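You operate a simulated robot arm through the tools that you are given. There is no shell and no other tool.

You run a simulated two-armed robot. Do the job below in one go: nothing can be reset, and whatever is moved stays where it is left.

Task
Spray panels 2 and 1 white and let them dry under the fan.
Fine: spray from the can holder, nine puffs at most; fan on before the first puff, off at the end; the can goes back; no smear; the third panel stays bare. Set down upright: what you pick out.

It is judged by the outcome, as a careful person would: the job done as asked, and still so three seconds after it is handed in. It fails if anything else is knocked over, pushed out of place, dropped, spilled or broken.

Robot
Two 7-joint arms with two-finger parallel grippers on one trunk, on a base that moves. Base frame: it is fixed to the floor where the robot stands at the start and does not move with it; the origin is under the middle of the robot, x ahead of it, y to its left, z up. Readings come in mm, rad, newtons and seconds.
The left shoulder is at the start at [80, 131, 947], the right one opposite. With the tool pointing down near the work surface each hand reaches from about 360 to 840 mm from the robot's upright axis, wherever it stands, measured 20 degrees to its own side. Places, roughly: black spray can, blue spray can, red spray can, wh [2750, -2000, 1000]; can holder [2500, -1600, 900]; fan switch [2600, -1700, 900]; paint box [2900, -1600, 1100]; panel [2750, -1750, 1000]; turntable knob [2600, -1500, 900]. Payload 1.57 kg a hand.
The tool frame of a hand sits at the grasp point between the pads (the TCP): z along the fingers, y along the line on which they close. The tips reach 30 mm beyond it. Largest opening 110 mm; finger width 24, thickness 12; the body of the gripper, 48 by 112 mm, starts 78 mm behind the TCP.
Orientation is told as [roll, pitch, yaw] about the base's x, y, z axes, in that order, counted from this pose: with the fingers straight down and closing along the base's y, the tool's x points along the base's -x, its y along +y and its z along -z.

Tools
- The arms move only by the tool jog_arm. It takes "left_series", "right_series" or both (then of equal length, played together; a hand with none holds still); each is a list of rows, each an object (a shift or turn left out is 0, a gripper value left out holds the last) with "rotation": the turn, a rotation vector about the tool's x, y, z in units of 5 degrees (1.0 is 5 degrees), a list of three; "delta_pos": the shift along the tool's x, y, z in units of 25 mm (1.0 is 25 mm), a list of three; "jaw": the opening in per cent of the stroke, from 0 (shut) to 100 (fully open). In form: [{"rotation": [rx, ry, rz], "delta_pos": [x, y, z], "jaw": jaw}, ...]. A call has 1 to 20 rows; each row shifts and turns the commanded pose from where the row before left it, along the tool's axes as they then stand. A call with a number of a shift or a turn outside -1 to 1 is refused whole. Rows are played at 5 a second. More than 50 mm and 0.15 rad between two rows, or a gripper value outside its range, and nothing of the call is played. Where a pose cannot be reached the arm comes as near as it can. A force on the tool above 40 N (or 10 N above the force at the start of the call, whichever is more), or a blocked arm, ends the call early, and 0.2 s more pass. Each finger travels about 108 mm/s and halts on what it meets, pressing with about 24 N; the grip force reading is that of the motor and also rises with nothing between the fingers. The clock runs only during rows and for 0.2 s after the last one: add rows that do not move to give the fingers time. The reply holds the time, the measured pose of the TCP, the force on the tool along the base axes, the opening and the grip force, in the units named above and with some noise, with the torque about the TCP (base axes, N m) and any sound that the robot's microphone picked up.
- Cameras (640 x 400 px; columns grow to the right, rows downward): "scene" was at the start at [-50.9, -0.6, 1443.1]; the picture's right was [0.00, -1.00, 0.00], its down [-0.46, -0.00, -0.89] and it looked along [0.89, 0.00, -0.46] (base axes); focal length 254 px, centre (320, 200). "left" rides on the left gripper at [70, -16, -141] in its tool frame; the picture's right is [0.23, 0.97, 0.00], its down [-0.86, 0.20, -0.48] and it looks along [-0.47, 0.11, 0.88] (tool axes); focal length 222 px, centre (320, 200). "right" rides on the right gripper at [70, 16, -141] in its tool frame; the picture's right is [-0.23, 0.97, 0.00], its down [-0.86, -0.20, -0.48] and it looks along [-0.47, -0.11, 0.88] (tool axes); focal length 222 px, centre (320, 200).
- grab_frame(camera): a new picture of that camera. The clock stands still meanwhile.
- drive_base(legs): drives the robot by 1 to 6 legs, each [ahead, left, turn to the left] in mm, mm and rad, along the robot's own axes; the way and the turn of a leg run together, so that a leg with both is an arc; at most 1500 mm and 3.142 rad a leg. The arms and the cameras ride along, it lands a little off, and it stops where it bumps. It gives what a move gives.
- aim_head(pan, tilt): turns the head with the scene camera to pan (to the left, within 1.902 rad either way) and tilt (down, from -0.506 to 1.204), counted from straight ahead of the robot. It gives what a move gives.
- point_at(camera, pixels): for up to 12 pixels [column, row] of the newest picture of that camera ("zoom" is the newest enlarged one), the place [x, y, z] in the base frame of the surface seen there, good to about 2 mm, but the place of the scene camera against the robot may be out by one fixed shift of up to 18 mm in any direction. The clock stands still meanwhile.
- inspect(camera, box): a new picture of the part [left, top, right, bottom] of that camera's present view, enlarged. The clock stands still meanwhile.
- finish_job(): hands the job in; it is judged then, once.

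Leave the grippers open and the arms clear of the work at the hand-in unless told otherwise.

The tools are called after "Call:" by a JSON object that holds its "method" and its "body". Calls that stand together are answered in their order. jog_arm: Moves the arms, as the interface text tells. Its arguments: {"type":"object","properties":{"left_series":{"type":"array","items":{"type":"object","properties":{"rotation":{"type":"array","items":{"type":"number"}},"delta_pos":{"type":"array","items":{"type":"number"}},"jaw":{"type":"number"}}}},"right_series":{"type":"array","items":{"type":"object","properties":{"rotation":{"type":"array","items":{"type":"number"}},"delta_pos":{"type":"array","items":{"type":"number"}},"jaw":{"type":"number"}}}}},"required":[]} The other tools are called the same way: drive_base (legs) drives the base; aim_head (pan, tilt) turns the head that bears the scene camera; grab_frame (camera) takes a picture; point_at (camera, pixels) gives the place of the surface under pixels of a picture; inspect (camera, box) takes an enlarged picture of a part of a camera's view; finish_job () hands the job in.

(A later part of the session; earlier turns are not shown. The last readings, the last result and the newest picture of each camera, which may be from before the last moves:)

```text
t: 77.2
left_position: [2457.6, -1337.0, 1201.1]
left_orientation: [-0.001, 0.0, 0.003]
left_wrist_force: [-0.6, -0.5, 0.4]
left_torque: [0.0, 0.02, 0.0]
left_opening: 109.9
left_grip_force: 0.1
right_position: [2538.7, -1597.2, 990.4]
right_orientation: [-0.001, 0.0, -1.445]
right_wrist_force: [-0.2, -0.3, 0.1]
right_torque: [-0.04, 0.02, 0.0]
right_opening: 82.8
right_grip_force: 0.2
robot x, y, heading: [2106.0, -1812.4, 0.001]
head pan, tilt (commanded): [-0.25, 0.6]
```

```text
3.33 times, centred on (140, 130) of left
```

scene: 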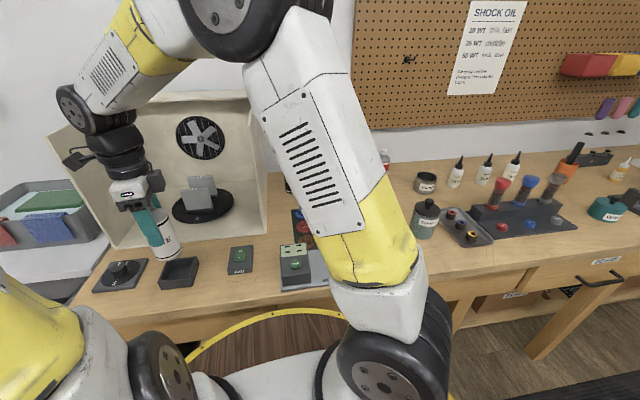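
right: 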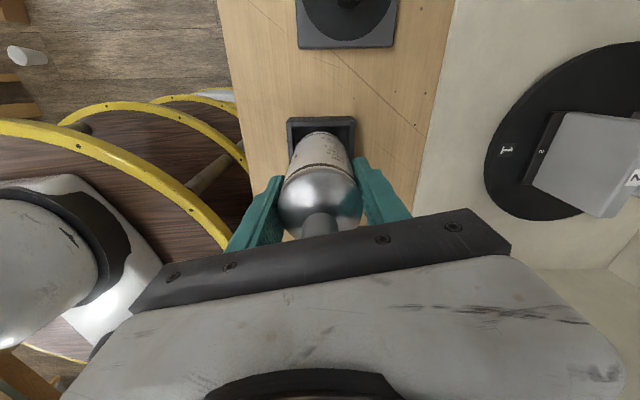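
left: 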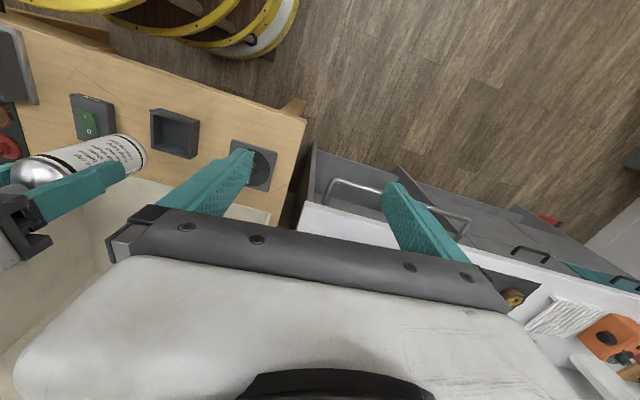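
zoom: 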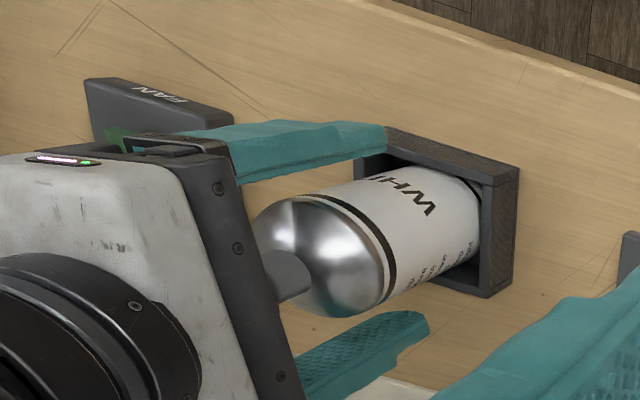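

The can stands in the holder. I raise the right hand straight up, and look at the nozzle direction from above.

Call:
{"method": "jog_arm", "body": {"right_series": [{"delta_pos": [0, 0, -0.6]}, {"delta_pos": [0, 0, -1]}, {"delta_pos": [0, 0, -1]}, {"delta_pos": [0, 0, -1]}, {"delta_pos": [0, 0, -1]}, {"delta_pos": [0, 0, -1]}, {"delta_pos": [0, 0, -1]}]}}

Call:
{"method": "grab_frame", "body": {"camera": "right"}}

Call:
{"method": "inspect", "body": {"camera": "right", "box": [260, 80, 380, 180]}}

```text
t: 78.8
left_position: [2458.2, -1337.1, 1201.7]
left_orientation: [0.0, 0.0, 0.002]
left_wrist_force: [0.4, 0.3, 0.1]
left_torque: [0.0, 0.0, -0.02]
left_opening: 109.8
left_grip_force: 0.1
right_position: [2537.5, -1596.5, 1156.0]
right_orientation: [-0.002, -0.001, -1.445]
right_wrist_force: [-0.2, 0.2, -0.3]
right_torque: [-0.02, -0.01, -0.02]
right_opening: 82.9
right_grip_force: 0.1
robot x, y, heading: [2103.0, -1811.0, 0.003]
head pan, tilt (commanded): [-0.25, 0.6]
```

```text
taken
```

right: 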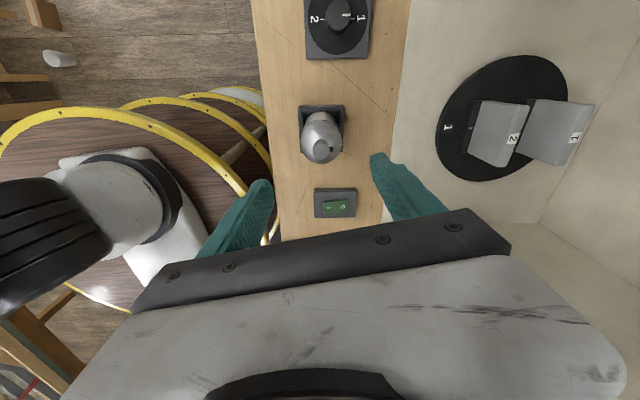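

```text
4.00 times, centred on (320, 130) of right
```

zoom: 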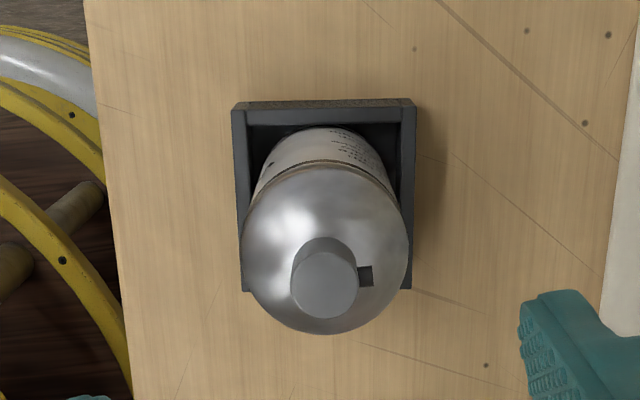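

I measure the cap top, stub and panel 2 edges from this view.

Call:
{"method": "point_at", "body": {"camera": "zoom", "pixels": [[325, 285], [297, 285], [355, 282], [325, 255], [325, 315], [366, 275], [371, 276]]}}

Call:
{"method": "point_at", "body": {"camera": "right", "pixels": [[484, 104], [478, 158], [500, 130], [525, 105], [507, 165], [560, 110], [343, 206], [328, 208], [340, 15], [348, 14]]}}

```text
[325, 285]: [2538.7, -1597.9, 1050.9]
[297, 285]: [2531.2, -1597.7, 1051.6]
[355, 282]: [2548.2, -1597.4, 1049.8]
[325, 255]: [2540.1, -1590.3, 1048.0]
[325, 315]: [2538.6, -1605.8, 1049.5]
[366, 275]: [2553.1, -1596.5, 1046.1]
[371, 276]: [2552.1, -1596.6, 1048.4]
```

```text
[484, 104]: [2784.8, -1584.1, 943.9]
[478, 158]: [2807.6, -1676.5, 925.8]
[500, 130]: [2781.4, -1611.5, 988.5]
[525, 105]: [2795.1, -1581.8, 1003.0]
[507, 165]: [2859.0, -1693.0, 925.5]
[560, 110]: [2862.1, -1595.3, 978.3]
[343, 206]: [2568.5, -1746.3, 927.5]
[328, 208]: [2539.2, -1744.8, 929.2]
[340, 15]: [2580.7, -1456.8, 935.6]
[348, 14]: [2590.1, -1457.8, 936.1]
```

The can is well placed: cap centre (2539.5,-1597.8), top z≈1050, nozzle aiming ≈−2° to −5°, panel 2 centre at y≈−1618. Next the fan: I move the right hand (closing it) above the "I" end of the rocker at (2536,-1745).

Call:
{"method": "jog_arm", "body": {"right_series": [{"delta_pos": [-0.98, -0.149, 0], "jaw": 0}, {"delta_pos": [-0.98, -0.149, 0]}, {"delta_pos": [-0.98, -0.149, 0]}, {"delta_pos": [-0.98, -0.149, 0]}, {"delta_pos": [-0.98, -0.149, 0]}, {"delta_pos": [-0.98, -0.149, 0]}, {"delta_pos": [0, 0, 1]}, {"delta_pos": [0, 0, 1]}, {"delta_pos": [0, 0, 1]}, {"delta_pos": [0, 0, 1]}, {"delta_pos": [0, 0, 1]}, {"delta_pos": [0, 0, 0.8]}, {}]}}

Call:
{"method": "grab_frame", "body": {"camera": "right"}}

Call:
{"method": "inspect", "body": {"camera": "left", "box": [10, 40, 210, 180]}}

```text
t: 81.7
left_position: [2457.5, -1337.6, 1202.8]
left_orientation: [-0.001, -0.001, 0.0]
left_wrist_force: [0.0, -0.3, 0.0]
left_torque: [0.0, 0.01, 0.02]
left_opening: 110.2
left_grip_force: 0.1
right_position: [2535.9, -1745.8, 1009.8]
right_orientation: [-0.002, -0.002, -1.444]
right_wrist_force: [-0.6, -0.5, 0.2]
right_torque: [-0.02, 0.05, -0.03]
right_opening: 0.0
right_grip_force: 21.1
robot x, y, heading: [2103.5, -1807.0, 0.003]
head pan, tilt (commanded): [-0.25, 0.6]
```

```text
taken
```

right: 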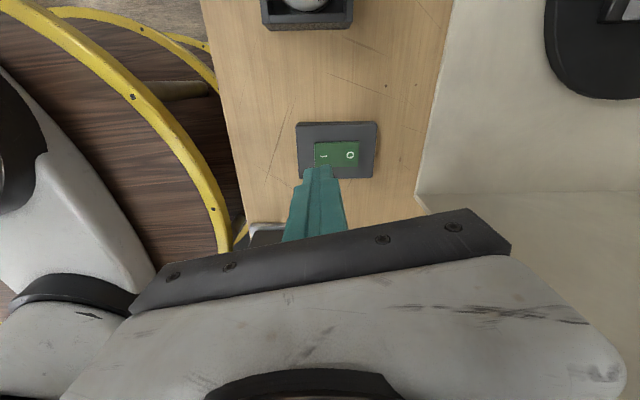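

```text
2.86 times, centred on (110, 110) of left
```

zoom: 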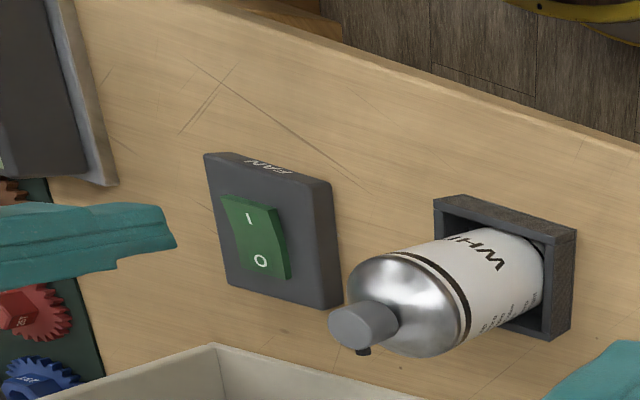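

I verify the rocker's location once more from this view, then press slowly.

Call:
{"method": "point_at", "body": {"camera": "right", "pixels": [[318, 158], [323, 156], [335, 155], [350, 155], [356, 155], [318, 145], [355, 142], [310, 135], [365, 130], [320, 170]]}}

Call:
{"method": "jog_arm", "body": {"right_series": [{"delta_pos": [0, 0, 0.9]}, {"delta_pos": [0, 0, 0.9]}, {}]}}

```text
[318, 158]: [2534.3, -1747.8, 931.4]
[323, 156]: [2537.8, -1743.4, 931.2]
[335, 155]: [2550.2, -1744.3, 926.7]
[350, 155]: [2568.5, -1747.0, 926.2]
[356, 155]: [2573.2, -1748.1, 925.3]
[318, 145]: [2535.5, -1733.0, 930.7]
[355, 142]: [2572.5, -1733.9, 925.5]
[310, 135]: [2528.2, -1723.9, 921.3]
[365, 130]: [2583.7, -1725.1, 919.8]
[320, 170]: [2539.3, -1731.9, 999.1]
```

```text
t: 82.5
left_position: [2457.4, -1337.4, 1201.5]
left_orientation: [0.0, 0.0, 0.004]
left_wrist_force: [0.0, -0.3, -0.5]
left_torque: [0.02, 0.01, 0.01]
left_opening: 110.0
left_grip_force: 0.0
right_position: [2535.1, -1744.8, 965.7]
right_orientation: [-0.002, -0.001, -1.446]
right_wrist_force: [-1.3, -0.1, 0.0]
right_torque: [-0.02, 0.0, 0.0]
right_opening: 0.0
right_grip_force: 21.1
robot x, y, heading: [2105.0, -1811.2, 0.001]
head pan, tilt (commanded): [-0.25, 0.6]
```

Rocker's I end at z≈931; tips now at ~936. I press down in 3 mm steps.

Call:
{"method": "jog_arm", "body": {"right_series": [{"delta_pos": [0, 0, 0.12]}, {"delta_pos": [0, 0, 0.12]}, {"delta_pos": [0, 0, 0.12]}, {}]}}

```text
t: 83.5
left_position: [2457.3, -1338.1, 1203.8]
left_orientation: [0.0, 0.001, 0.002]
left_wrist_force: [0.3, 0.1, -1.0]
left_torque: [-0.03, -0.02, 0.0]
left_opening: 110.1
left_grip_force: 0.2
right_position: [2535.4, -1745.8, 956.7]
right_orientation: [-0.003, 0.0, -1.445]
right_wrist_force: [-4.3, -0.2, 9.3]
right_torque: [-0.08, 0.0, 0.0]
right_opening: 0.2
right_grip_force: 21.0
robot x, y, heading: [2101.4, -1811.8, 0.004]
head pan, tilt (commanded): [-0.25, 0.6]
```

9 N so far at tip z≈927; I press a few mm more.

Call:
{"method": "jog_arm", "body": {"right_series": [{"delta_pos": [0, 0, 0.08]}, {"delta_pos": [0, 0, 0.08]}, {}]}}

Call:
{"method": "inspect", "body": {"camera": "left", "box": [10, 40, 210, 180]}}

Call:
{"method": "grab_frame", "body": {"camera": "scene"}}

```text
t: 84.0
left_position: [2457.6, -1338.0, 1202.7]
left_orientation: [0.001, -0.002, 0.004]
left_wrist_force: [-0.6, 0.4, -0.9]
left_torque: [0.03, 0.01, 0.05]
left_opening: 110.1
left_grip_force: 0.2
right_position: [2536.2, -1745.1, 957.0]
right_orientation: [0.003, 0.004, -1.448]
right_wrist_force: [-5.9, -2.1, 14.4]
right_torque: [-0.18, -0.01, -0.1]
right_opening: 0.1
right_grip_force: 21.5
robot x, y, heading: [2101.3, -1809.8, 0.006]
head pan, tilt (commanded): [-0.25, 0.6]
stopped in row 2 (right hand): the force on the tool passed its limit at 45 N (the readings are from after the stop); the commanded pose is now the measured one
```

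```text
2.86 times, centred on (110, 110) of left
```

zoom: 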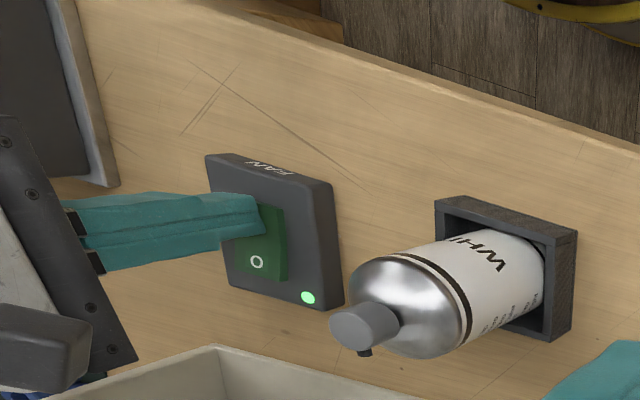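

```text
taken
```

scene: 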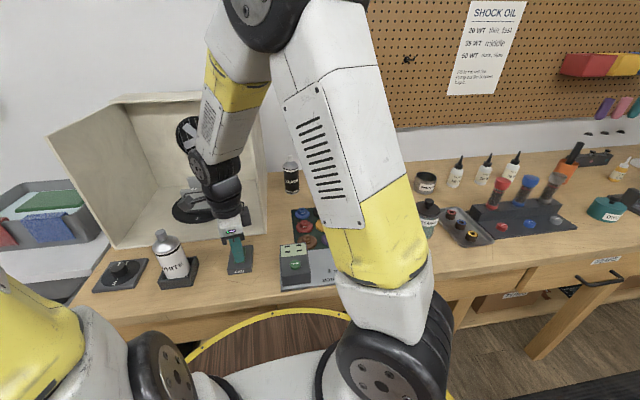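

A green lamp lit on the FAN block — fan is on. I raise the right hand and check.

Call:
{"method": "jog_arm", "body": {"right_series": [{"delta_pos": [0, 0, -0.5]}, {"delta_pos": [0, 0, -1]}, {"delta_pos": [0, 0, -1]}, {"delta_pos": [0, 0, -1]}, {"delta_pos": [0, 0, -1]}, {"delta_pos": [0, 0, -1]}, {"delta_pos": [0, 0, -1]}]}}

Call:
{"method": "grab_frame", "body": {"camera": "left"}}

Call:
{"method": "inspect", "body": {"camera": "left", "box": [10, 40, 210, 180]}}

Call:
{"method": "grab_frame", "body": {"camera": "right"}}

```text
t: 85.5
left_position: [2457.8, -1338.3, 1201.9]
left_orientation: [0.0, 0.0, 0.003]
left_wrist_force: [-0.2, -0.6, -0.3]
left_torque: [0.01, 0.03, 0.02]
left_opening: 110.3
left_grip_force: 0.1
right_position: [2535.0, -1744.3, 1118.4]
right_orientation: [0.0, -0.001, -1.446]
right_wrist_force: [0.9, 0.1, -0.2]
right_torque: [-0.02, 0.0, 0.03]
right_opening: 0.2
right_grip_force: 21.5
robot x, y, heading: [2105.2, -1813.8, 0.004]
head pan, tilt (commanded): [-0.25, 0.6]
```

```text
taken
```

left: 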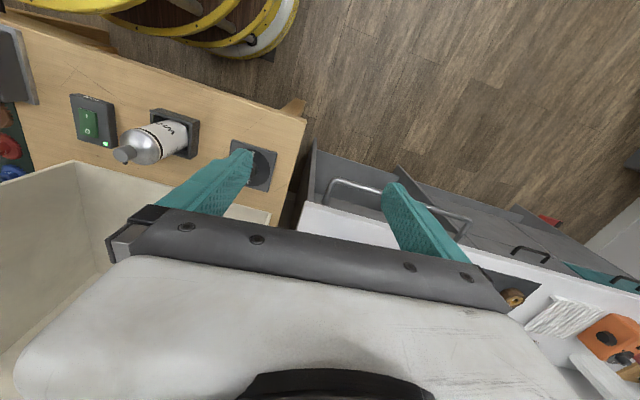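

```text
2.86 times, centred on (110, 110) of left
```

zoom: 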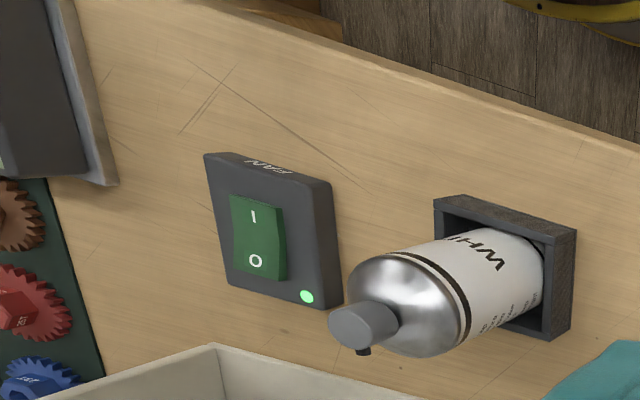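

```text
taken
```

right: 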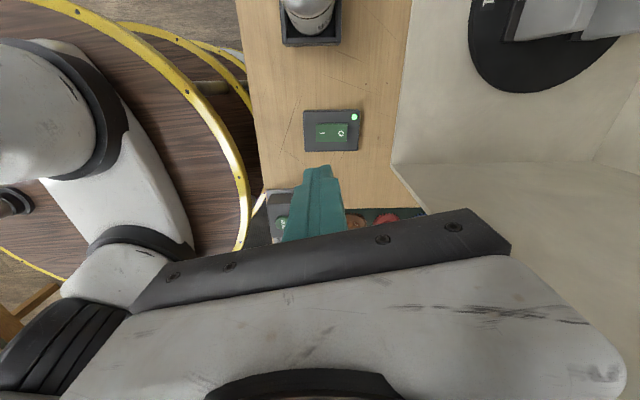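

The fan is on (lamp lit, rocker flipped). I move the closed right hand above the can's cap.

Call:
{"method": "jog_arm", "body": {"right_series": [{"delta_pos": [0.965, 0.152, 0]}, {"delta_pos": [0.965, 0.152, 0]}, {"delta_pos": [0.965, 0.152, 0]}, {"delta_pos": [0.965, 0.152, 0]}, {"delta_pos": [0.965, 0.152, 0]}, {"delta_pos": [0.965, 0.152, 0]}, {}]}}

Call:
{"method": "grab_frame", "body": {"camera": "right"}}

Call:
{"method": "inspect", "body": {"camera": "left", "box": [60, 70, 220, 190]}}

Call:
{"method": "grab_frame", "body": {"camera": "scene"}}

```text
t: 87.2
left_position: [2459.0, -1336.3, 1202.0]
left_orientation: [0.0, 0.0, 0.002]
left_wrist_force: [-0.3, 0.6, -0.1]
left_torque: [0.02, 0.06, 0.03]
left_opening: 110.0
left_grip_force: 0.1
right_position: [2540.0, -1599.5, 1118.5]
right_orientation: [-0.001, 0.003, -1.447]
right_wrist_force: [-0.2, 0.5, 0.0]
right_torque: [0.03, 0.0, 0.01]
right_opening: 0.1
right_grip_force: 21.2
robot x, y, heading: [2100.2, -1811.6, -0.0]
head pan, tilt (commanded): [-0.25, 0.6]
```

```text
taken
```

right: 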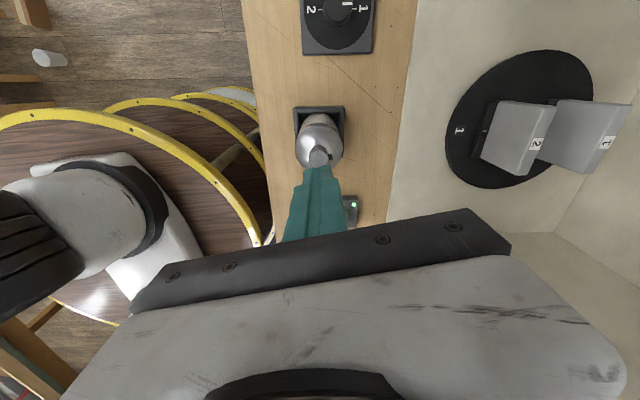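

```text
3.33 times, centred on (140, 130) of left
```

zoom: 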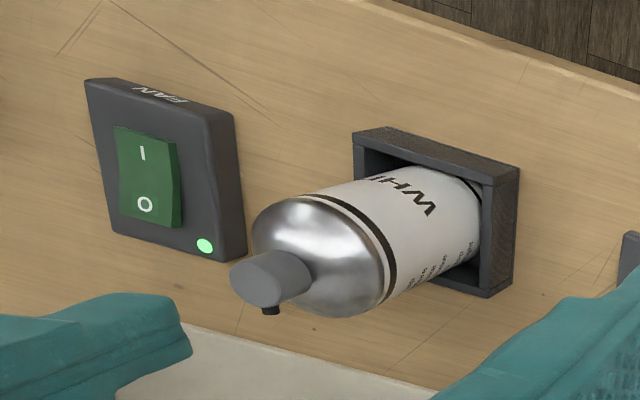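

```text
taken
```

scene: 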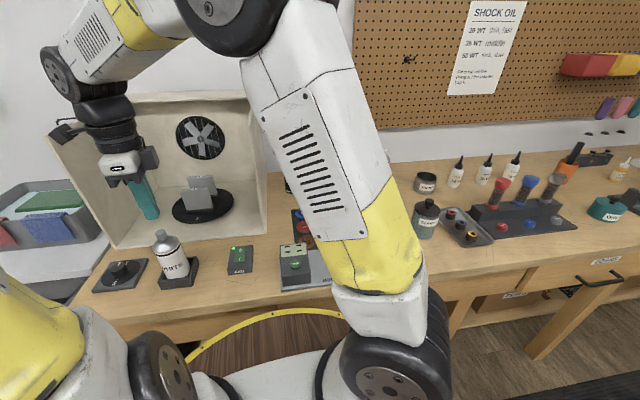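

Tips are 38 mm above the cap. I lower to ~6 mm above with a small y correction.

Call:
{"method": "jog_arm", "body": {"right_series": [{"delta_pos": [0.06, 0.01, 0.64]}, {"delta_pos": [0, 0, 0.64]}, {}]}}

Call:
{"method": "inspect", "body": {"camera": "left", "box": [40, 70, 200, 190]}}

Call:
{"method": "inspect", "body": {"camera": "right", "box": [270, 100, 390, 200]}}

```text
t: 88.0
left_position: [2457.0, -1337.9, 1201.9]
left_orientation: [0.002, -0.001, 0.002]
left_wrist_force: [0.8, -0.4, 0.6]
left_torque: [0.01, -0.02, 0.0]
left_opening: 109.7
left_grip_force: 0.1
right_position: [2541.8, -1599.5, 1085.2]
right_orientation: [0.002, 0.003, -1.447]
right_wrist_force: [-0.4, -0.1, 0.2]
right_torque: [-0.03, 0.0, 0.02]
right_opening: 0.0
right_grip_force: 21.4
robot x, y, heading: [2100.6, -1811.9, 0.006]
head pan, tilt (commanded): [-0.25, 0.6]
```

```text
3.33 times, centred on (120, 130) of left
```

zoom: 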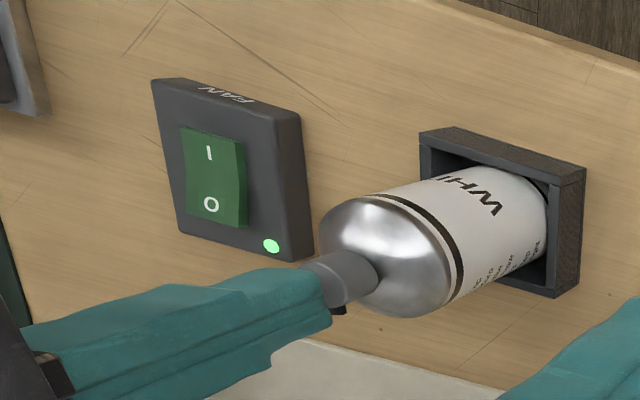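

```text
4.00 times, centred on (330, 150) of right
```

zoom: 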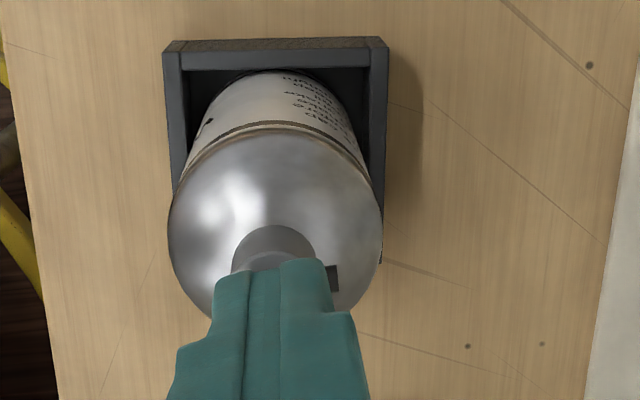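

Slight shift (−2,+1.7 mm) to centre, then I go down in 2 mm steps to the first contact.

Call:
{"method": "jog_arm", "body": {"right_series": [{"delta_pos": [0.078, -0.071, 0]}, {"delta_pos": [0, 0, 0.08]}, {"delta_pos": [0, 0, 0.08]}, {"delta_pos": [0, 0, 0.06]}]}}

```text
t: 89.0
left_position: [2456.5, -1337.5, 1201.7]
left_orientation: [0.0, 0.001, 0.003]
left_wrist_force: [0.1, -0.4, -0.6]
left_torque: [0.0, -0.03, 0.03]
left_opening: 110.0
left_grip_force: 0.0
right_position: [2539.3, -1595.7, 1081.2]
right_orientation: [-0.001, 0.004, -1.447]
right_wrist_force: [-0.3, 0.1, -0.6]
right_torque: [0.0, 0.0, -0.04]
right_opening: 0.0
right_grip_force: 21.2
robot x, y, heading: [2099.8, -1814.2, 0.007]
head pan, tilt (commanded): [-0.25, 0.6]
```

No contact yet (tips ≈1051). I press about 5 mm and release in one go, listening for a puff.

Call:
{"method": "jog_arm", "body": {"right_series": [{"delta_pos": [0, 0, 0.1]}, {"delta_pos": [0, 0, 0.1]}, {"delta_pos": [0, 0, -0.24]}, {}]}}

Call:
{"method": "grab_frame", "body": {"camera": "right"}}

```text
t: 90.0
left_position: [2457.4, -1337.3, 1201.4]
left_orientation: [-0.001, -0.001, 0.002]
left_wrist_force: [-0.4, 0.7, -0.2]
left_torque: [-0.02, 0.03, -0.01]
left_opening: 110.2
left_grip_force: 0.0
right_position: [2539.0, -1595.2, 1083.1]
right_orientation: [0.002, 0.002, -1.448]
right_wrist_force: [0.2, -0.2, -0.5]
right_torque: [0.04, -0.02, -0.02]
right_opening: 0.1
right_grip_force: 21.3
robot x, y, heading: [2104.5, -1811.2, -0.002]
head pan, tilt (commanded): [-0.25, 0.6]
heard: click
```

```text
taken
```

right: 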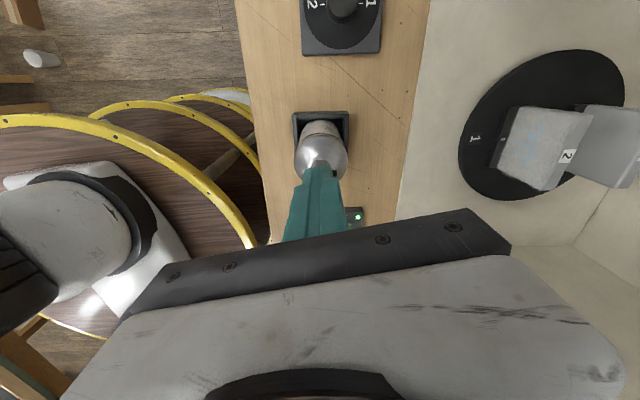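

A click was heard and panel 2's face changed. I zoom on it.

Call:
{"method": "inspect", "body": {"camera": "right", "box": [455, 50, 640, 210]}}

Call:
{"method": "inspect", "body": {"camera": "scene", "box": [160, 160, 250, 230]}}

```text
2.50 times, centred on (548, 130) of right
```

zoom: 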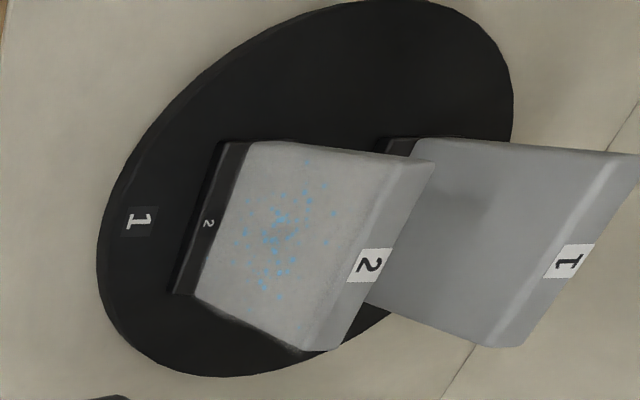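

```text
5.71 times, centred on (205, 195) of scene
```

zoom: 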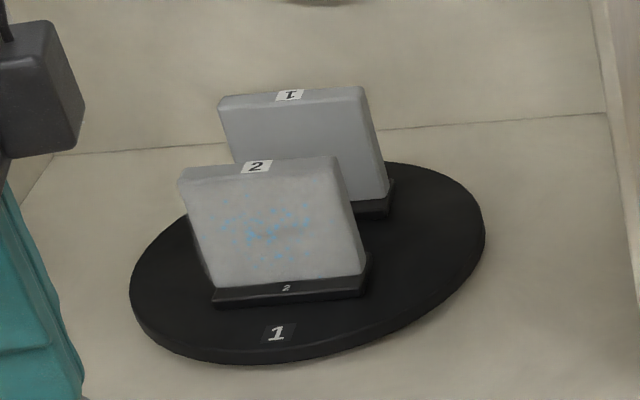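

Specks appear on panel 2 — a whitish haze with bluish dots. I zoom in more to judge before the next puff.

Call:
{"method": "inspect", "body": {"camera": "right", "box": [490, 95, 600, 195]}}

Call:
{"method": "inspect", "body": {"camera": "scene", "box": [185, 180, 225, 215]}}

Call:
{"method": "inspect", "body": {"camera": "scene", "box": [140, 215, 220, 290]}}

```text
4.00 times, centred on (545, 145) of right
```

zoom: 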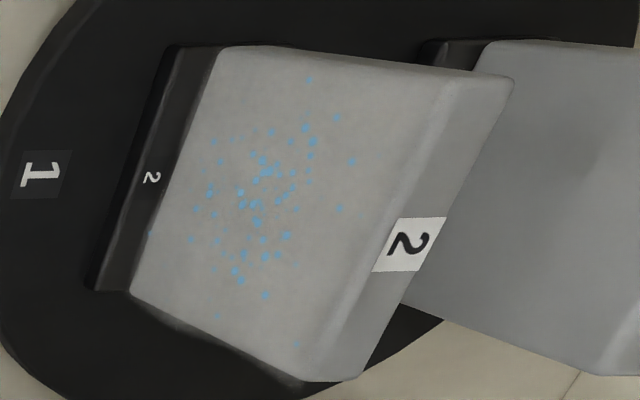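

```text
11.43 times, centred on (205, 198) of scene
```

zoom: 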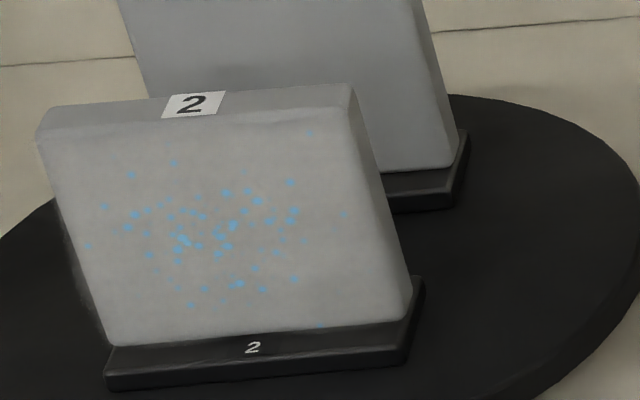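

```text
5.33 times, centred on (180, 252) of scene
```

zoom: 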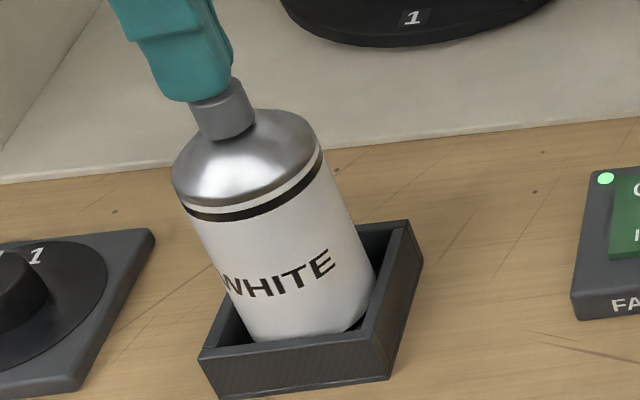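

The coat is centred; there is a light haze with pale-blue specks. I give a second puff with the same stroke and compare.

Call:
{"method": "jog_arm", "body": {"right_series": [{"delta_pos": [0, 0, 0.14]}, {"delta_pos": [0, 0, 0.14]}, {"delta_pos": [0, 0, -0.28]}, {}]}}

Call:
{"method": "inspect", "body": {"camera": "right", "box": [490, 95, 600, 195]}}

Call:
{"method": "inspect", "body": {"camera": "scene", "box": [185, 180, 225, 215]}}

```text
t: 91.0
left_position: [2457.2, -1337.9, 1201.6]
left_orientation: [0.0, 0.0, 0.001]
left_wrist_force: [-0.5, 0.1, -0.1]
left_torque: [0.03, -0.04, 0.02]
left_opening: 110.0
left_grip_force: 0.0
right_position: [2538.9, -1595.2, 1082.5]
right_orientation: [0.001, 0.004, -1.447]
right_wrist_force: [-0.3, -0.9, -0.3]
right_torque: [-0.02, 0.02, 0.0]
right_opening: 0.0
right_grip_force: 21.1
robot x, y, heading: [2103.2, -1810.9, 0.003]
head pan, tilt (commanded): [-0.25, 0.6]
heard: click
```

```text
4.00 times, centred on (545, 145) of right
```

zoom: 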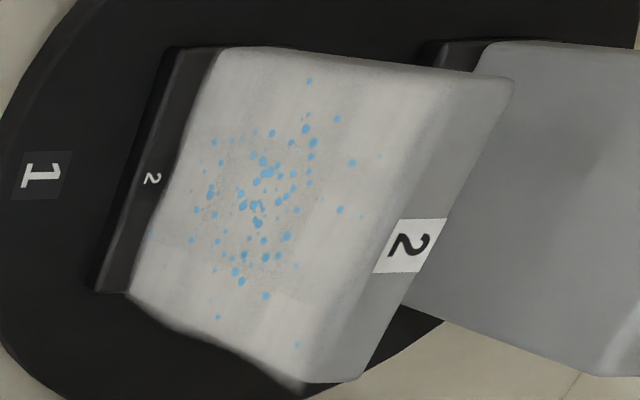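

```text
11.43 times, centred on (205, 198) of scene
```

zoom: 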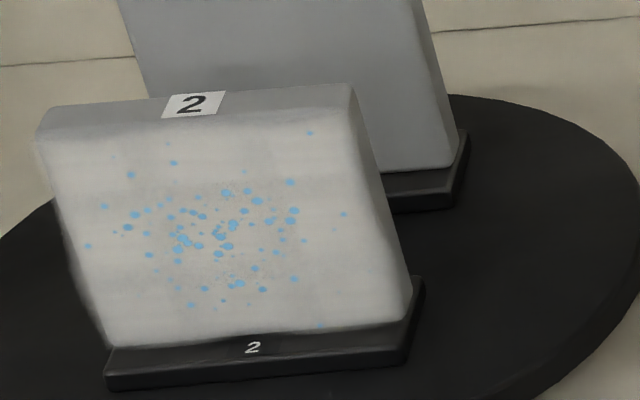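

The dots grew with the second puff. They might be a wetness sign (or speckle). I wait 4 s with the fan running and look whether they change.

Call:
{"method": "jog_arm", "body": {"right_series": [{"delta_pos": [0, 0, -0.5]}, {}, {}, {}, {}, {}, {}, {}, {}, {}, {}, {}, {}, {}, {}, {}, {}, {}, {}, {}]}}

Call:
{"method": "inspect", "body": {"camera": "scene", "box": [185, 180, 225, 215]}}

Call:
{"method": "inspect", "body": {"camera": "right", "box": [470, 75, 600, 195]}}

```text
t: 95.2
left_position: [2458.0, -1337.0, 1202.5]
left_orientation: [-0.001, -0.001, 0.001]
left_wrist_force: [0.3, -0.6, 0.3]
left_torque: [0.0, -0.01, 0.0]
left_opening: 110.1
left_grip_force: 0.0
right_position: [2539.5, -1595.1, 1094.5]
right_orientation: [0.002, 0.001, -1.448]
right_wrist_force: [0.3, 0.2, 0.3]
right_torque: [0.03, -0.02, 0.0]
right_opening: 0.0
right_grip_force: 21.2
robot x, y, heading: [2102.0, -1812.4, 0.006]
head pan, tilt (commanded): [-0.25, 0.6]
```

```text
11.43 times, centred on (205, 198) of scene
```

zoom: 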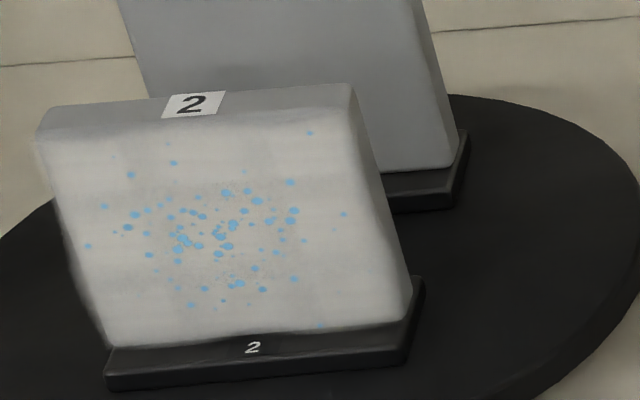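

```text
3.33 times, centred on (535, 135) of right
```

zoom: 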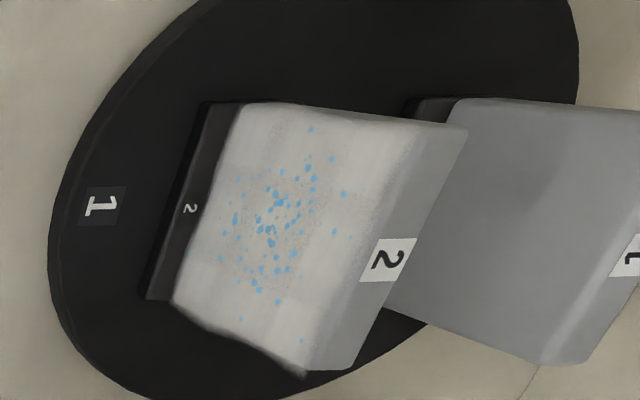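

No visible change after 4 s. I wait another 12 s and compare again, since drying may be slow.

Call:
{"method": "jog_arm", "body": {"right_series": [{}, {}, {}, {}, {}, {}, {}, {}, {}, {}, {}, {}, {}, {}, {}, {}, {}, {}, {}, {}]}}

Call:
{"method": "jog_arm", "body": {"right_series": [{}, {}, {}, {}, {}, {}, {}, {}, {}, {}, {}, {}, {}, {}, {}, {}, {}, {}, {}, {}]}}

Call:
{"method": "jog_arm", "body": {"right_series": [{}, {}, {}, {}, {}, {}, {}, {}, {}, {}, {}, {}, {}, {}, {}, {}, {}, {}, {}, {}]}}

Call:
{"method": "inspect", "body": {"camera": "scene", "box": [185, 180, 225, 215]}}

Call:
{"method": "grab_frame", "body": {"camera": "scene"}}

```text
t: 99.3
left_position: [2456.8, -1338.2, 1202.3]
left_orientation: [0.0, -0.001, 0.002]
left_wrist_force: [0.5, -0.8, 0.4]
left_torque: [-0.01, -0.02, -0.03]
left_opening: 110.0
left_grip_force: 0.1
right_position: [2539.3, -1596.5, 1095.7]
right_orientation: [0.001, 0.003, -1.447]
right_wrist_force: [-1.0, 0.2, 0.0]
right_torque: [0.01, -0.01, 0.03]
right_opening: 0.3
right_grip_force: 21.2
robot x, y, heading: [2102.4, -1811.6, -0.003]
head pan, tilt (commanded): [-0.25, 0.6]
```

```text
t: 103.5
left_position: [2457.9, -1337.6, 1202.0]
left_orientation: [-0.001, 0.0, 0.002]
left_wrist_force: [-1.5, -0.6, 0.4]
left_torque: [0.0, 0.0, -0.02]
left_opening: 110.0
left_grip_force: 0.0
right_position: [2537.8, -1595.9, 1095.6]
right_orientation: [0.003, 0.002, -1.446]
right_wrist_force: [0.3, 0.8, 0.6]
right_torque: [-0.01, 0.01, -0.03]
right_opening: 0.1
right_grip_force: 21.5
robot x, y, heading: [2100.5, -1811.9, 0.002]
head pan, tilt (commanded): [-0.25, 0.6]
```

```text
t: 107.8
left_position: [2456.4, -1337.0, 1200.9]
left_orientation: [-0.001, -0.001, 0.002]
left_wrist_force: [0.7, -0.7, 0.7]
left_torque: [0.01, -0.04, -0.04]
left_opening: 109.9
left_grip_force: 0.1
right_position: [2539.1, -1595.1, 1095.4]
right_orientation: [0.001, 0.001, -1.445]
right_wrist_force: [0.5, -0.6, 0.6]
right_torque: [-0.01, 0.01, 0.0]
right_opening: 0.0
right_grip_force: 21.4
robot x, y, heading: [2100.4, -1813.7, 0.002]
head pan, tilt (commanded): [-0.25, 0.6]
```

```text
11.43 times, centred on (205, 198) of scene
```

zoom: 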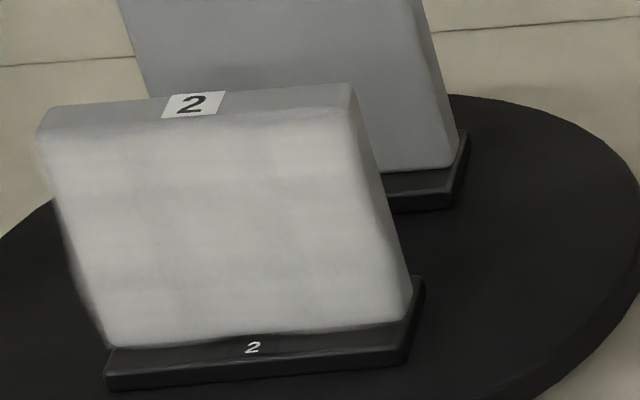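

```text
taken
```

scene: 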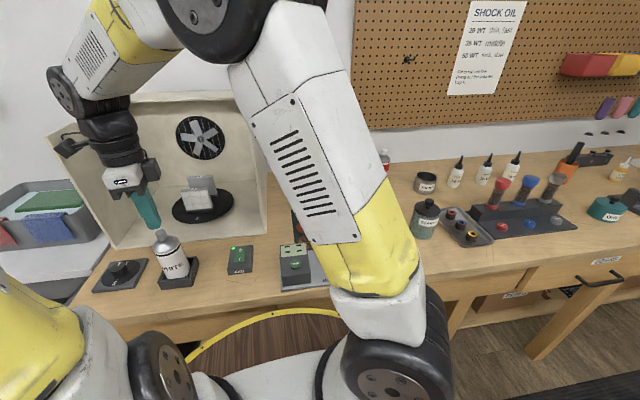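

The dots vanished: they mark wet paint, and panel 2 is now dry with a partial white coat. I give a third puff on panel 2.

Call:
{"method": "jog_arm", "body": {"right_series": [{"delta_pos": [0, 0, 0.4]}, {"delta_pos": [0, 0, 0.2]}, {"delta_pos": [0, 0, 0.18]}, {"delta_pos": [0, 0, -0.28]}, {"delta_pos": [0, 0, -0.5]}]}}

Call:
{"method": "inspect", "body": {"camera": "scene", "box": [185, 180, 225, 215]}}

```text
t: 109.0
left_position: [2457.7, -1337.5, 1201.8]
left_orientation: [-0.002, -0.001, 0.002]
left_wrist_force: [-0.2, 0.2, 0.5]
left_torque: [0.0, 0.06, 0.0]
left_opening: 110.0
left_grip_force: 0.1
right_position: [2538.4, -1597.1, 1095.6]
right_orientation: [0.0, -0.001, -1.447]
right_wrist_force: [-0.5, -0.3, 0.6]
right_torque: [-0.03, -0.03, 0.03]
right_opening: 0.0
right_grip_force: 20.6
robot x, y, heading: [2104.5, -1814.5, 0.011]
head pan, tilt (commanded): [-0.25, 0.6]
heard: click
```

```text
11.43 times, centred on (205, 198) of scene
```

zoom: 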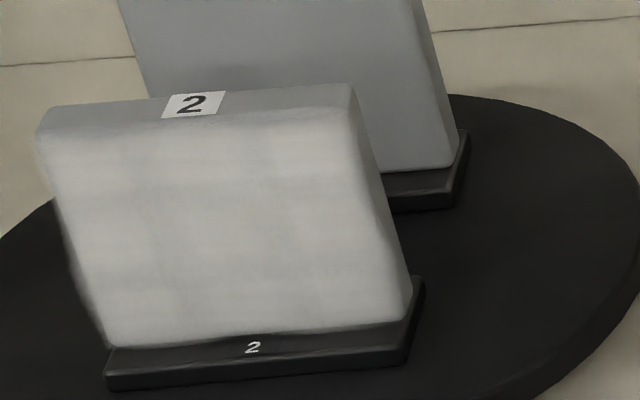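

Click heard but no fresh wet marks visible. I check with the right camera and the scene camera again.

Call:
{"method": "grab_frame", "body": {"camera": "right"}}

Call:
{"method": "inspect", "body": {"camera": "right", "box": [470, 75, 600, 195]}}

Call:
{"method": "inspect", "body": {"camera": "scene", "box": [140, 170, 240, 290]}}

```text
taken
```

right: 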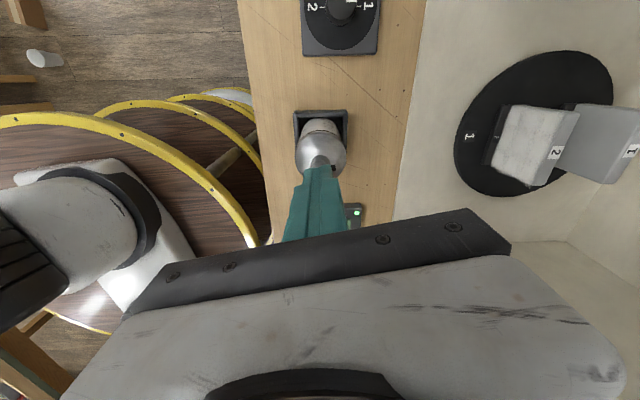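

```text
3.33 times, centred on (535, 135) of right
```

zoom: 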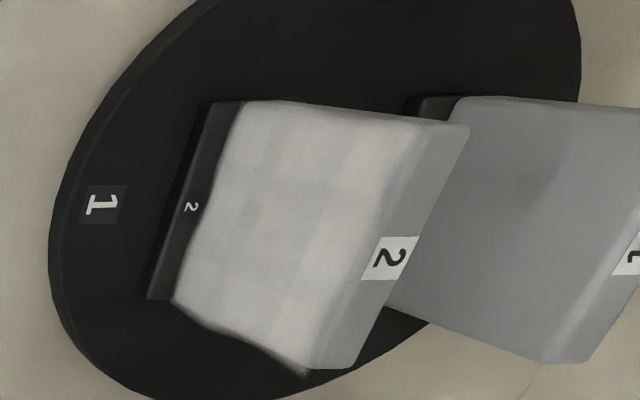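

```text
3.33 times, centred on (190, 230) of scene
```

zoom: 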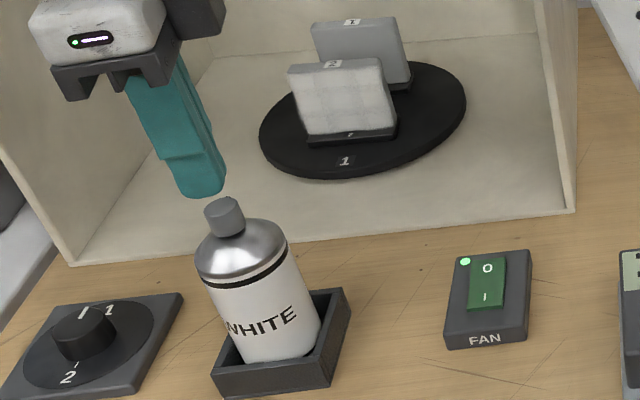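

I let 1 s pass and look again in case the coat shows up with a delay.

Call:
{"method": "jog_arm", "body": {"right_series": [{}, {}, {}, {}, {}]}}

Call:
{"method": "inspect", "body": {"camera": "scene", "box": [185, 180, 225, 215]}}

Call:
{"method": "inspect", "body": {"camera": "left", "box": [60, 70, 220, 190]}}

```text
t: 110.2
left_position: [2457.0, -1337.9, 1202.1]
left_orientation: [0.001, -0.001, 0.0]
left_wrist_force: [-0.6, -0.4, -0.4]
left_torque: [-0.02, 0.01, 0.01]
left_opening: 110.0
left_grip_force: 0.1
right_position: [2538.5, -1596.3, 1095.4]
right_orientation: [-0.001, 0.002, -1.448]
right_wrist_force: [-0.1, 0.4, -0.3]
right_torque: [0.01, 0.02, 0.01]
right_opening: 0.2
right_grip_force: 21.0
robot x, y, heading: [2104.2, -1809.1, 0.008]
head pan, tilt (commanded): [-0.25, 0.6]
```

```text
11.43 times, centred on (205, 198) of scene
```

zoom: 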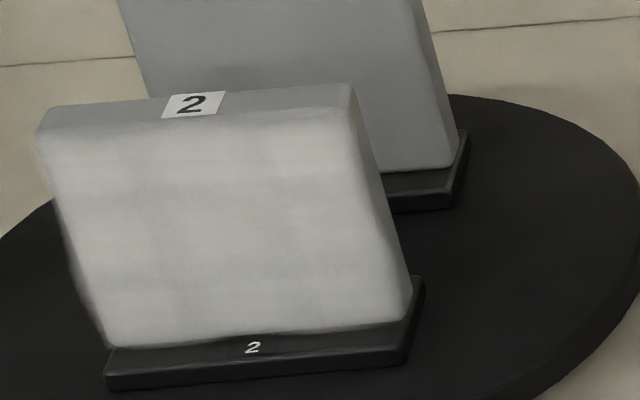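

```text
3.33 times, centred on (140, 130) of left
```

zoom: 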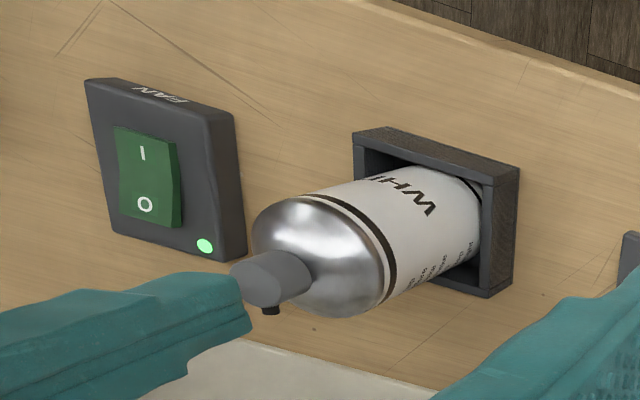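

I zoom tighter on panel 2 to judge the coat's coverage.

Call:
{"method": "inspect", "body": {"camera": "right", "box": [480, 95, 580, 195]}}

Call:
{"method": "inspect", "body": {"camera": "scene", "box": [178, 170, 238, 220]}}

```text
4.00 times, centred on (530, 145) of right
```

zoom: 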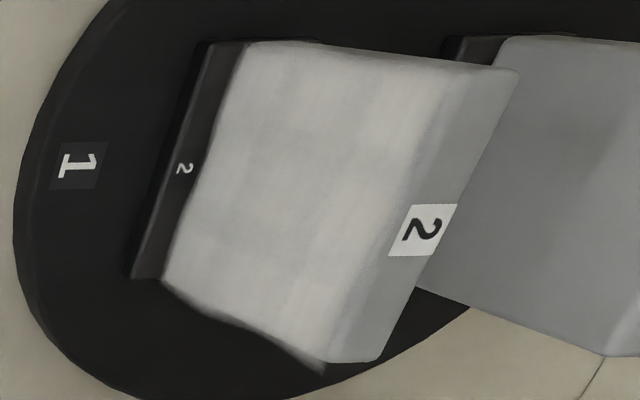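

```text
8.00 times, centred on (208, 195) of scene
```

zoom: 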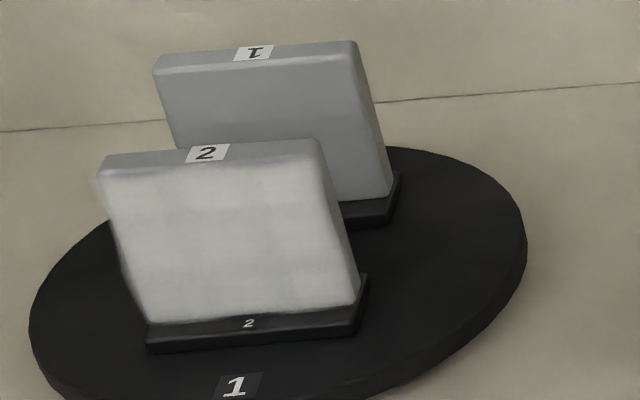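

Coverage is still patchy (slight grid of greyer cells), so the third click seems to have given no paint. I repeat exactly the stroke of the second puff.

Call:
{"method": "jog_arm", "body": {"right_series": [{"delta_pos": [0, 0, 0.5]}, {}, {"delta_pos": [0, 0, 0.14]}, {"delta_pos": [0, 0, 0.14]}, {"delta_pos": [0, 0, -0.28]}, {}]}}

Call:
{"method": "inspect", "body": {"camera": "scene", "box": [178, 170, 238, 220]}}

Call:
{"method": "inspect", "body": {"camera": "right", "box": [480, 95, 580, 195]}}

```text
t: 111.5
left_position: [2456.9, -1338.0, 1202.3]
left_orientation: [0.001, 0.001, 0.002]
left_wrist_force: [-0.3, 1.3, -0.3]
left_torque: [0.0, -0.03, 0.0]
left_opening: 110.1
left_grip_force: 0.0
right_position: [2539.0, -1596.1, 1082.5]
right_orientation: [0.002, 0.001, -1.447]
right_wrist_force: [1.1, 0.1, 0.3]
right_torque: [-0.01, 0.01, 0.0]
right_opening: 0.0
right_grip_force: 21.9
robot x, y, heading: [2102.7, -1809.7, 0.005]
head pan, tilt (commanded): [-0.25, 0.6]
heard: click
```

```text
8.00 times, centred on (208, 195) of scene
```

zoom: 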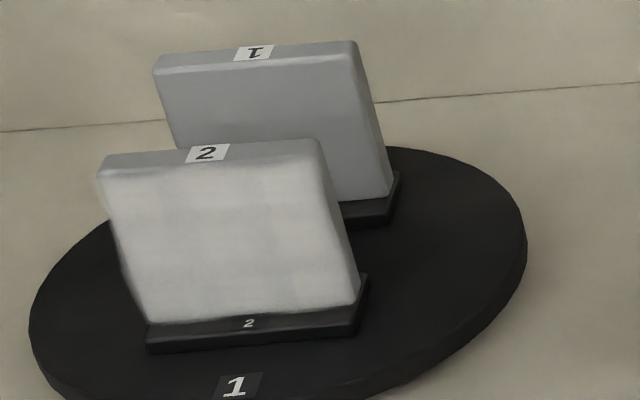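

```text
4.00 times, centred on (530, 145) of right
```

zoom: 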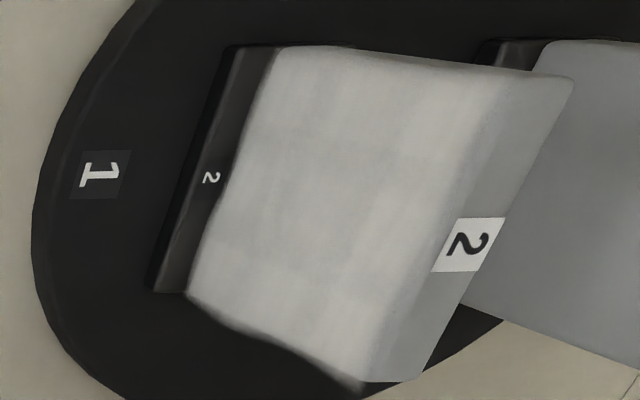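

Panel 2 is whiter now: puffs 3 and 4 did add paint (4 used). I raise the right hand and park it to the right, so the left hand can reach the knob.

Call:
{"method": "jog_arm", "body": {"right_series": [{"delta_pos": [0, 0, -0.5]}, {"delta_pos": [0, 0, -1]}, {"delta_pos": [0, 0, -1]}, {"delta_pos": [0, 0, -0.8]}, {"delta_pos": [-1, -0.25, 0]}, {"delta_pos": [-1, -0.25, 0]}, {"delta_pos": [-1, -0.25, 0]}, {"delta_pos": [-1, -0.25, 0]}, {"delta_pos": [-1, -0.25, 0]}, {"delta_pos": [-1, -0.25, 0]}, {"delta_pos": [-1, -0.25, 0]}, {"delta_pos": [-1, -0.25, 0]}, {"delta_pos": [-1, -0.25, 0]}, {"delta_pos": [-1, -0.25, 0]}]}}

Call:
{"method": "grab_frame", "body": {"camera": "scene"}}

Call:
{"method": "inspect", "body": {"camera": "scene", "box": [178, 170, 238, 220]}}

Call:
{"method": "inspect", "body": {"camera": "scene", "box": [80, 240, 180, 300]}}

```text
t: 114.5
left_position: [2457.6, -1338.4, 1201.2]
left_orientation: [0.001, 0.001, 0.004]
left_wrist_force: [0.1, -0.7, -1.0]
left_torque: [-0.06, 0.02, 0.0]
left_opening: 109.9
left_grip_force: 0.1
right_position: [2507.3, -1850.8, 1164.8]
right_orientation: [0.002, 0.0, -1.446]
right_wrist_force: [0.0, -0.1, -0.5]
right_torque: [-0.04, 0.0, 0.02]
right_opening: 0.0
right_grip_force: 21.3
robot x, y, heading: [2099.3, -1813.9, 0.005]
head pan, tilt (commanded): [-0.25, 0.6]
```

```text
taken
```

scene: 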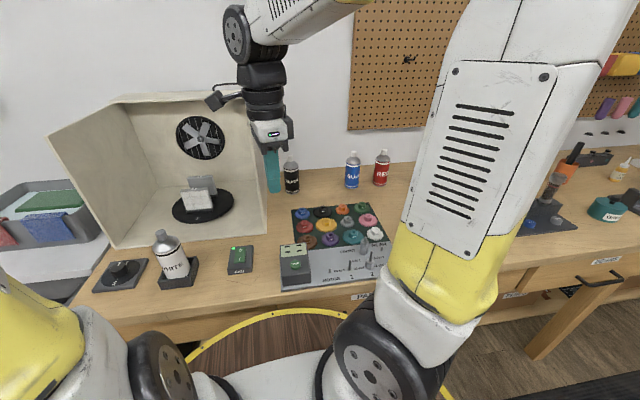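

```text
8.00 times, centred on (208, 195) of scene
```

zoom: 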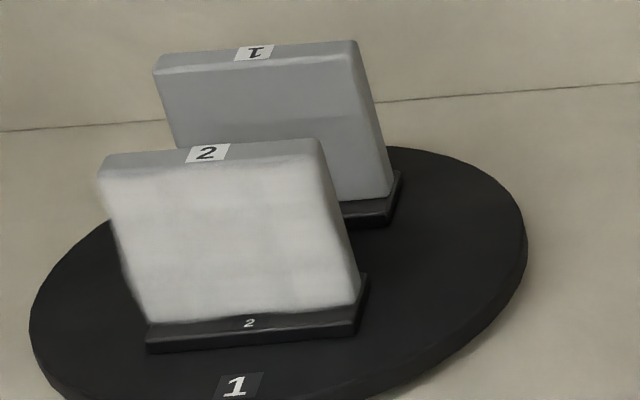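

```text
6.40 times, centred on (130, 270) of scene
```

zoom: 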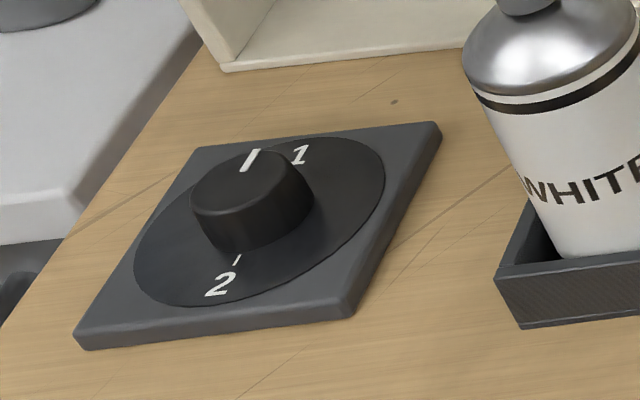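

Panel 2 now looks white; puff count 4. I rotate the left hand to yaw −90° in free space, ready to grip the knob.

Call:
{"method": "jog_arm", "body": {"left_series": [{"rotation": [0, 0, 1], "jaw": 60}, {"rotation": [0, 0, 1]}, {"rotation": [0, 0, 1]}, {"rotation": [0, 0, 1]}, {"rotation": [0, 0, 1]}, {"rotation": [0, 0, 1]}, {"rotation": [0, 0, 1]}, {"rotation": [0, 0, 1]}, {"rotation": [0, 0, 1]}, {"rotation": [0, 0, 1]}, {"rotation": [0, 0, 1]}, {"rotation": [0, 0, 1]}, {"rotation": [0, 0, 1]}, {"rotation": [0, 0, 1]}, {"rotation": [0, 0, 1]}, {"rotation": [0, 0, 1]}, {"rotation": [0, 0, 1]}, {"rotation": [0, 0, 1]}]}}

Call:
{"method": "grab_frame", "body": {"camera": "left"}}

```text
t: 118.3
left_position: [2458.3, -1337.3, 1200.5]
left_orientation: [0.0, 0.0, -1.569]
left_wrist_force: [-0.7, -0.2, 0.0]
left_torque: [-0.01, 0.0, -0.04]
left_opening: 66.0
left_grip_force: 0.1
right_position: [2507.9, -1851.2, 1163.9]
right_orientation: [0.003, 0.002, -1.448]
right_wrist_force: [-0.5, -0.4, -0.1]
right_torque: [-0.02, 0.02, -0.01]
right_opening: 0.0
right_grip_force: 21.2
robot x, y, heading: [2101.0, -1809.1, 0.004]
head pan, tilt (commanded): [-0.25, 0.6]
```

```text
taken
```

left: 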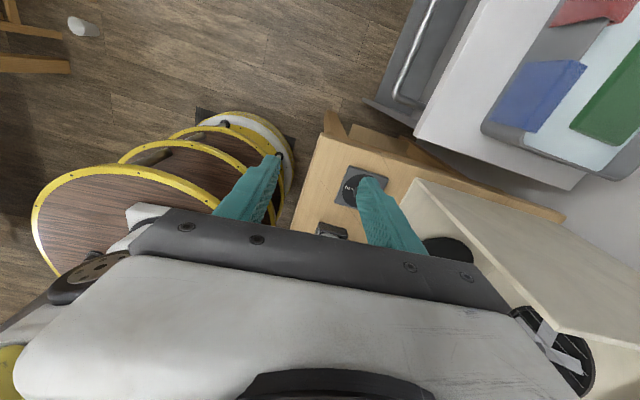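

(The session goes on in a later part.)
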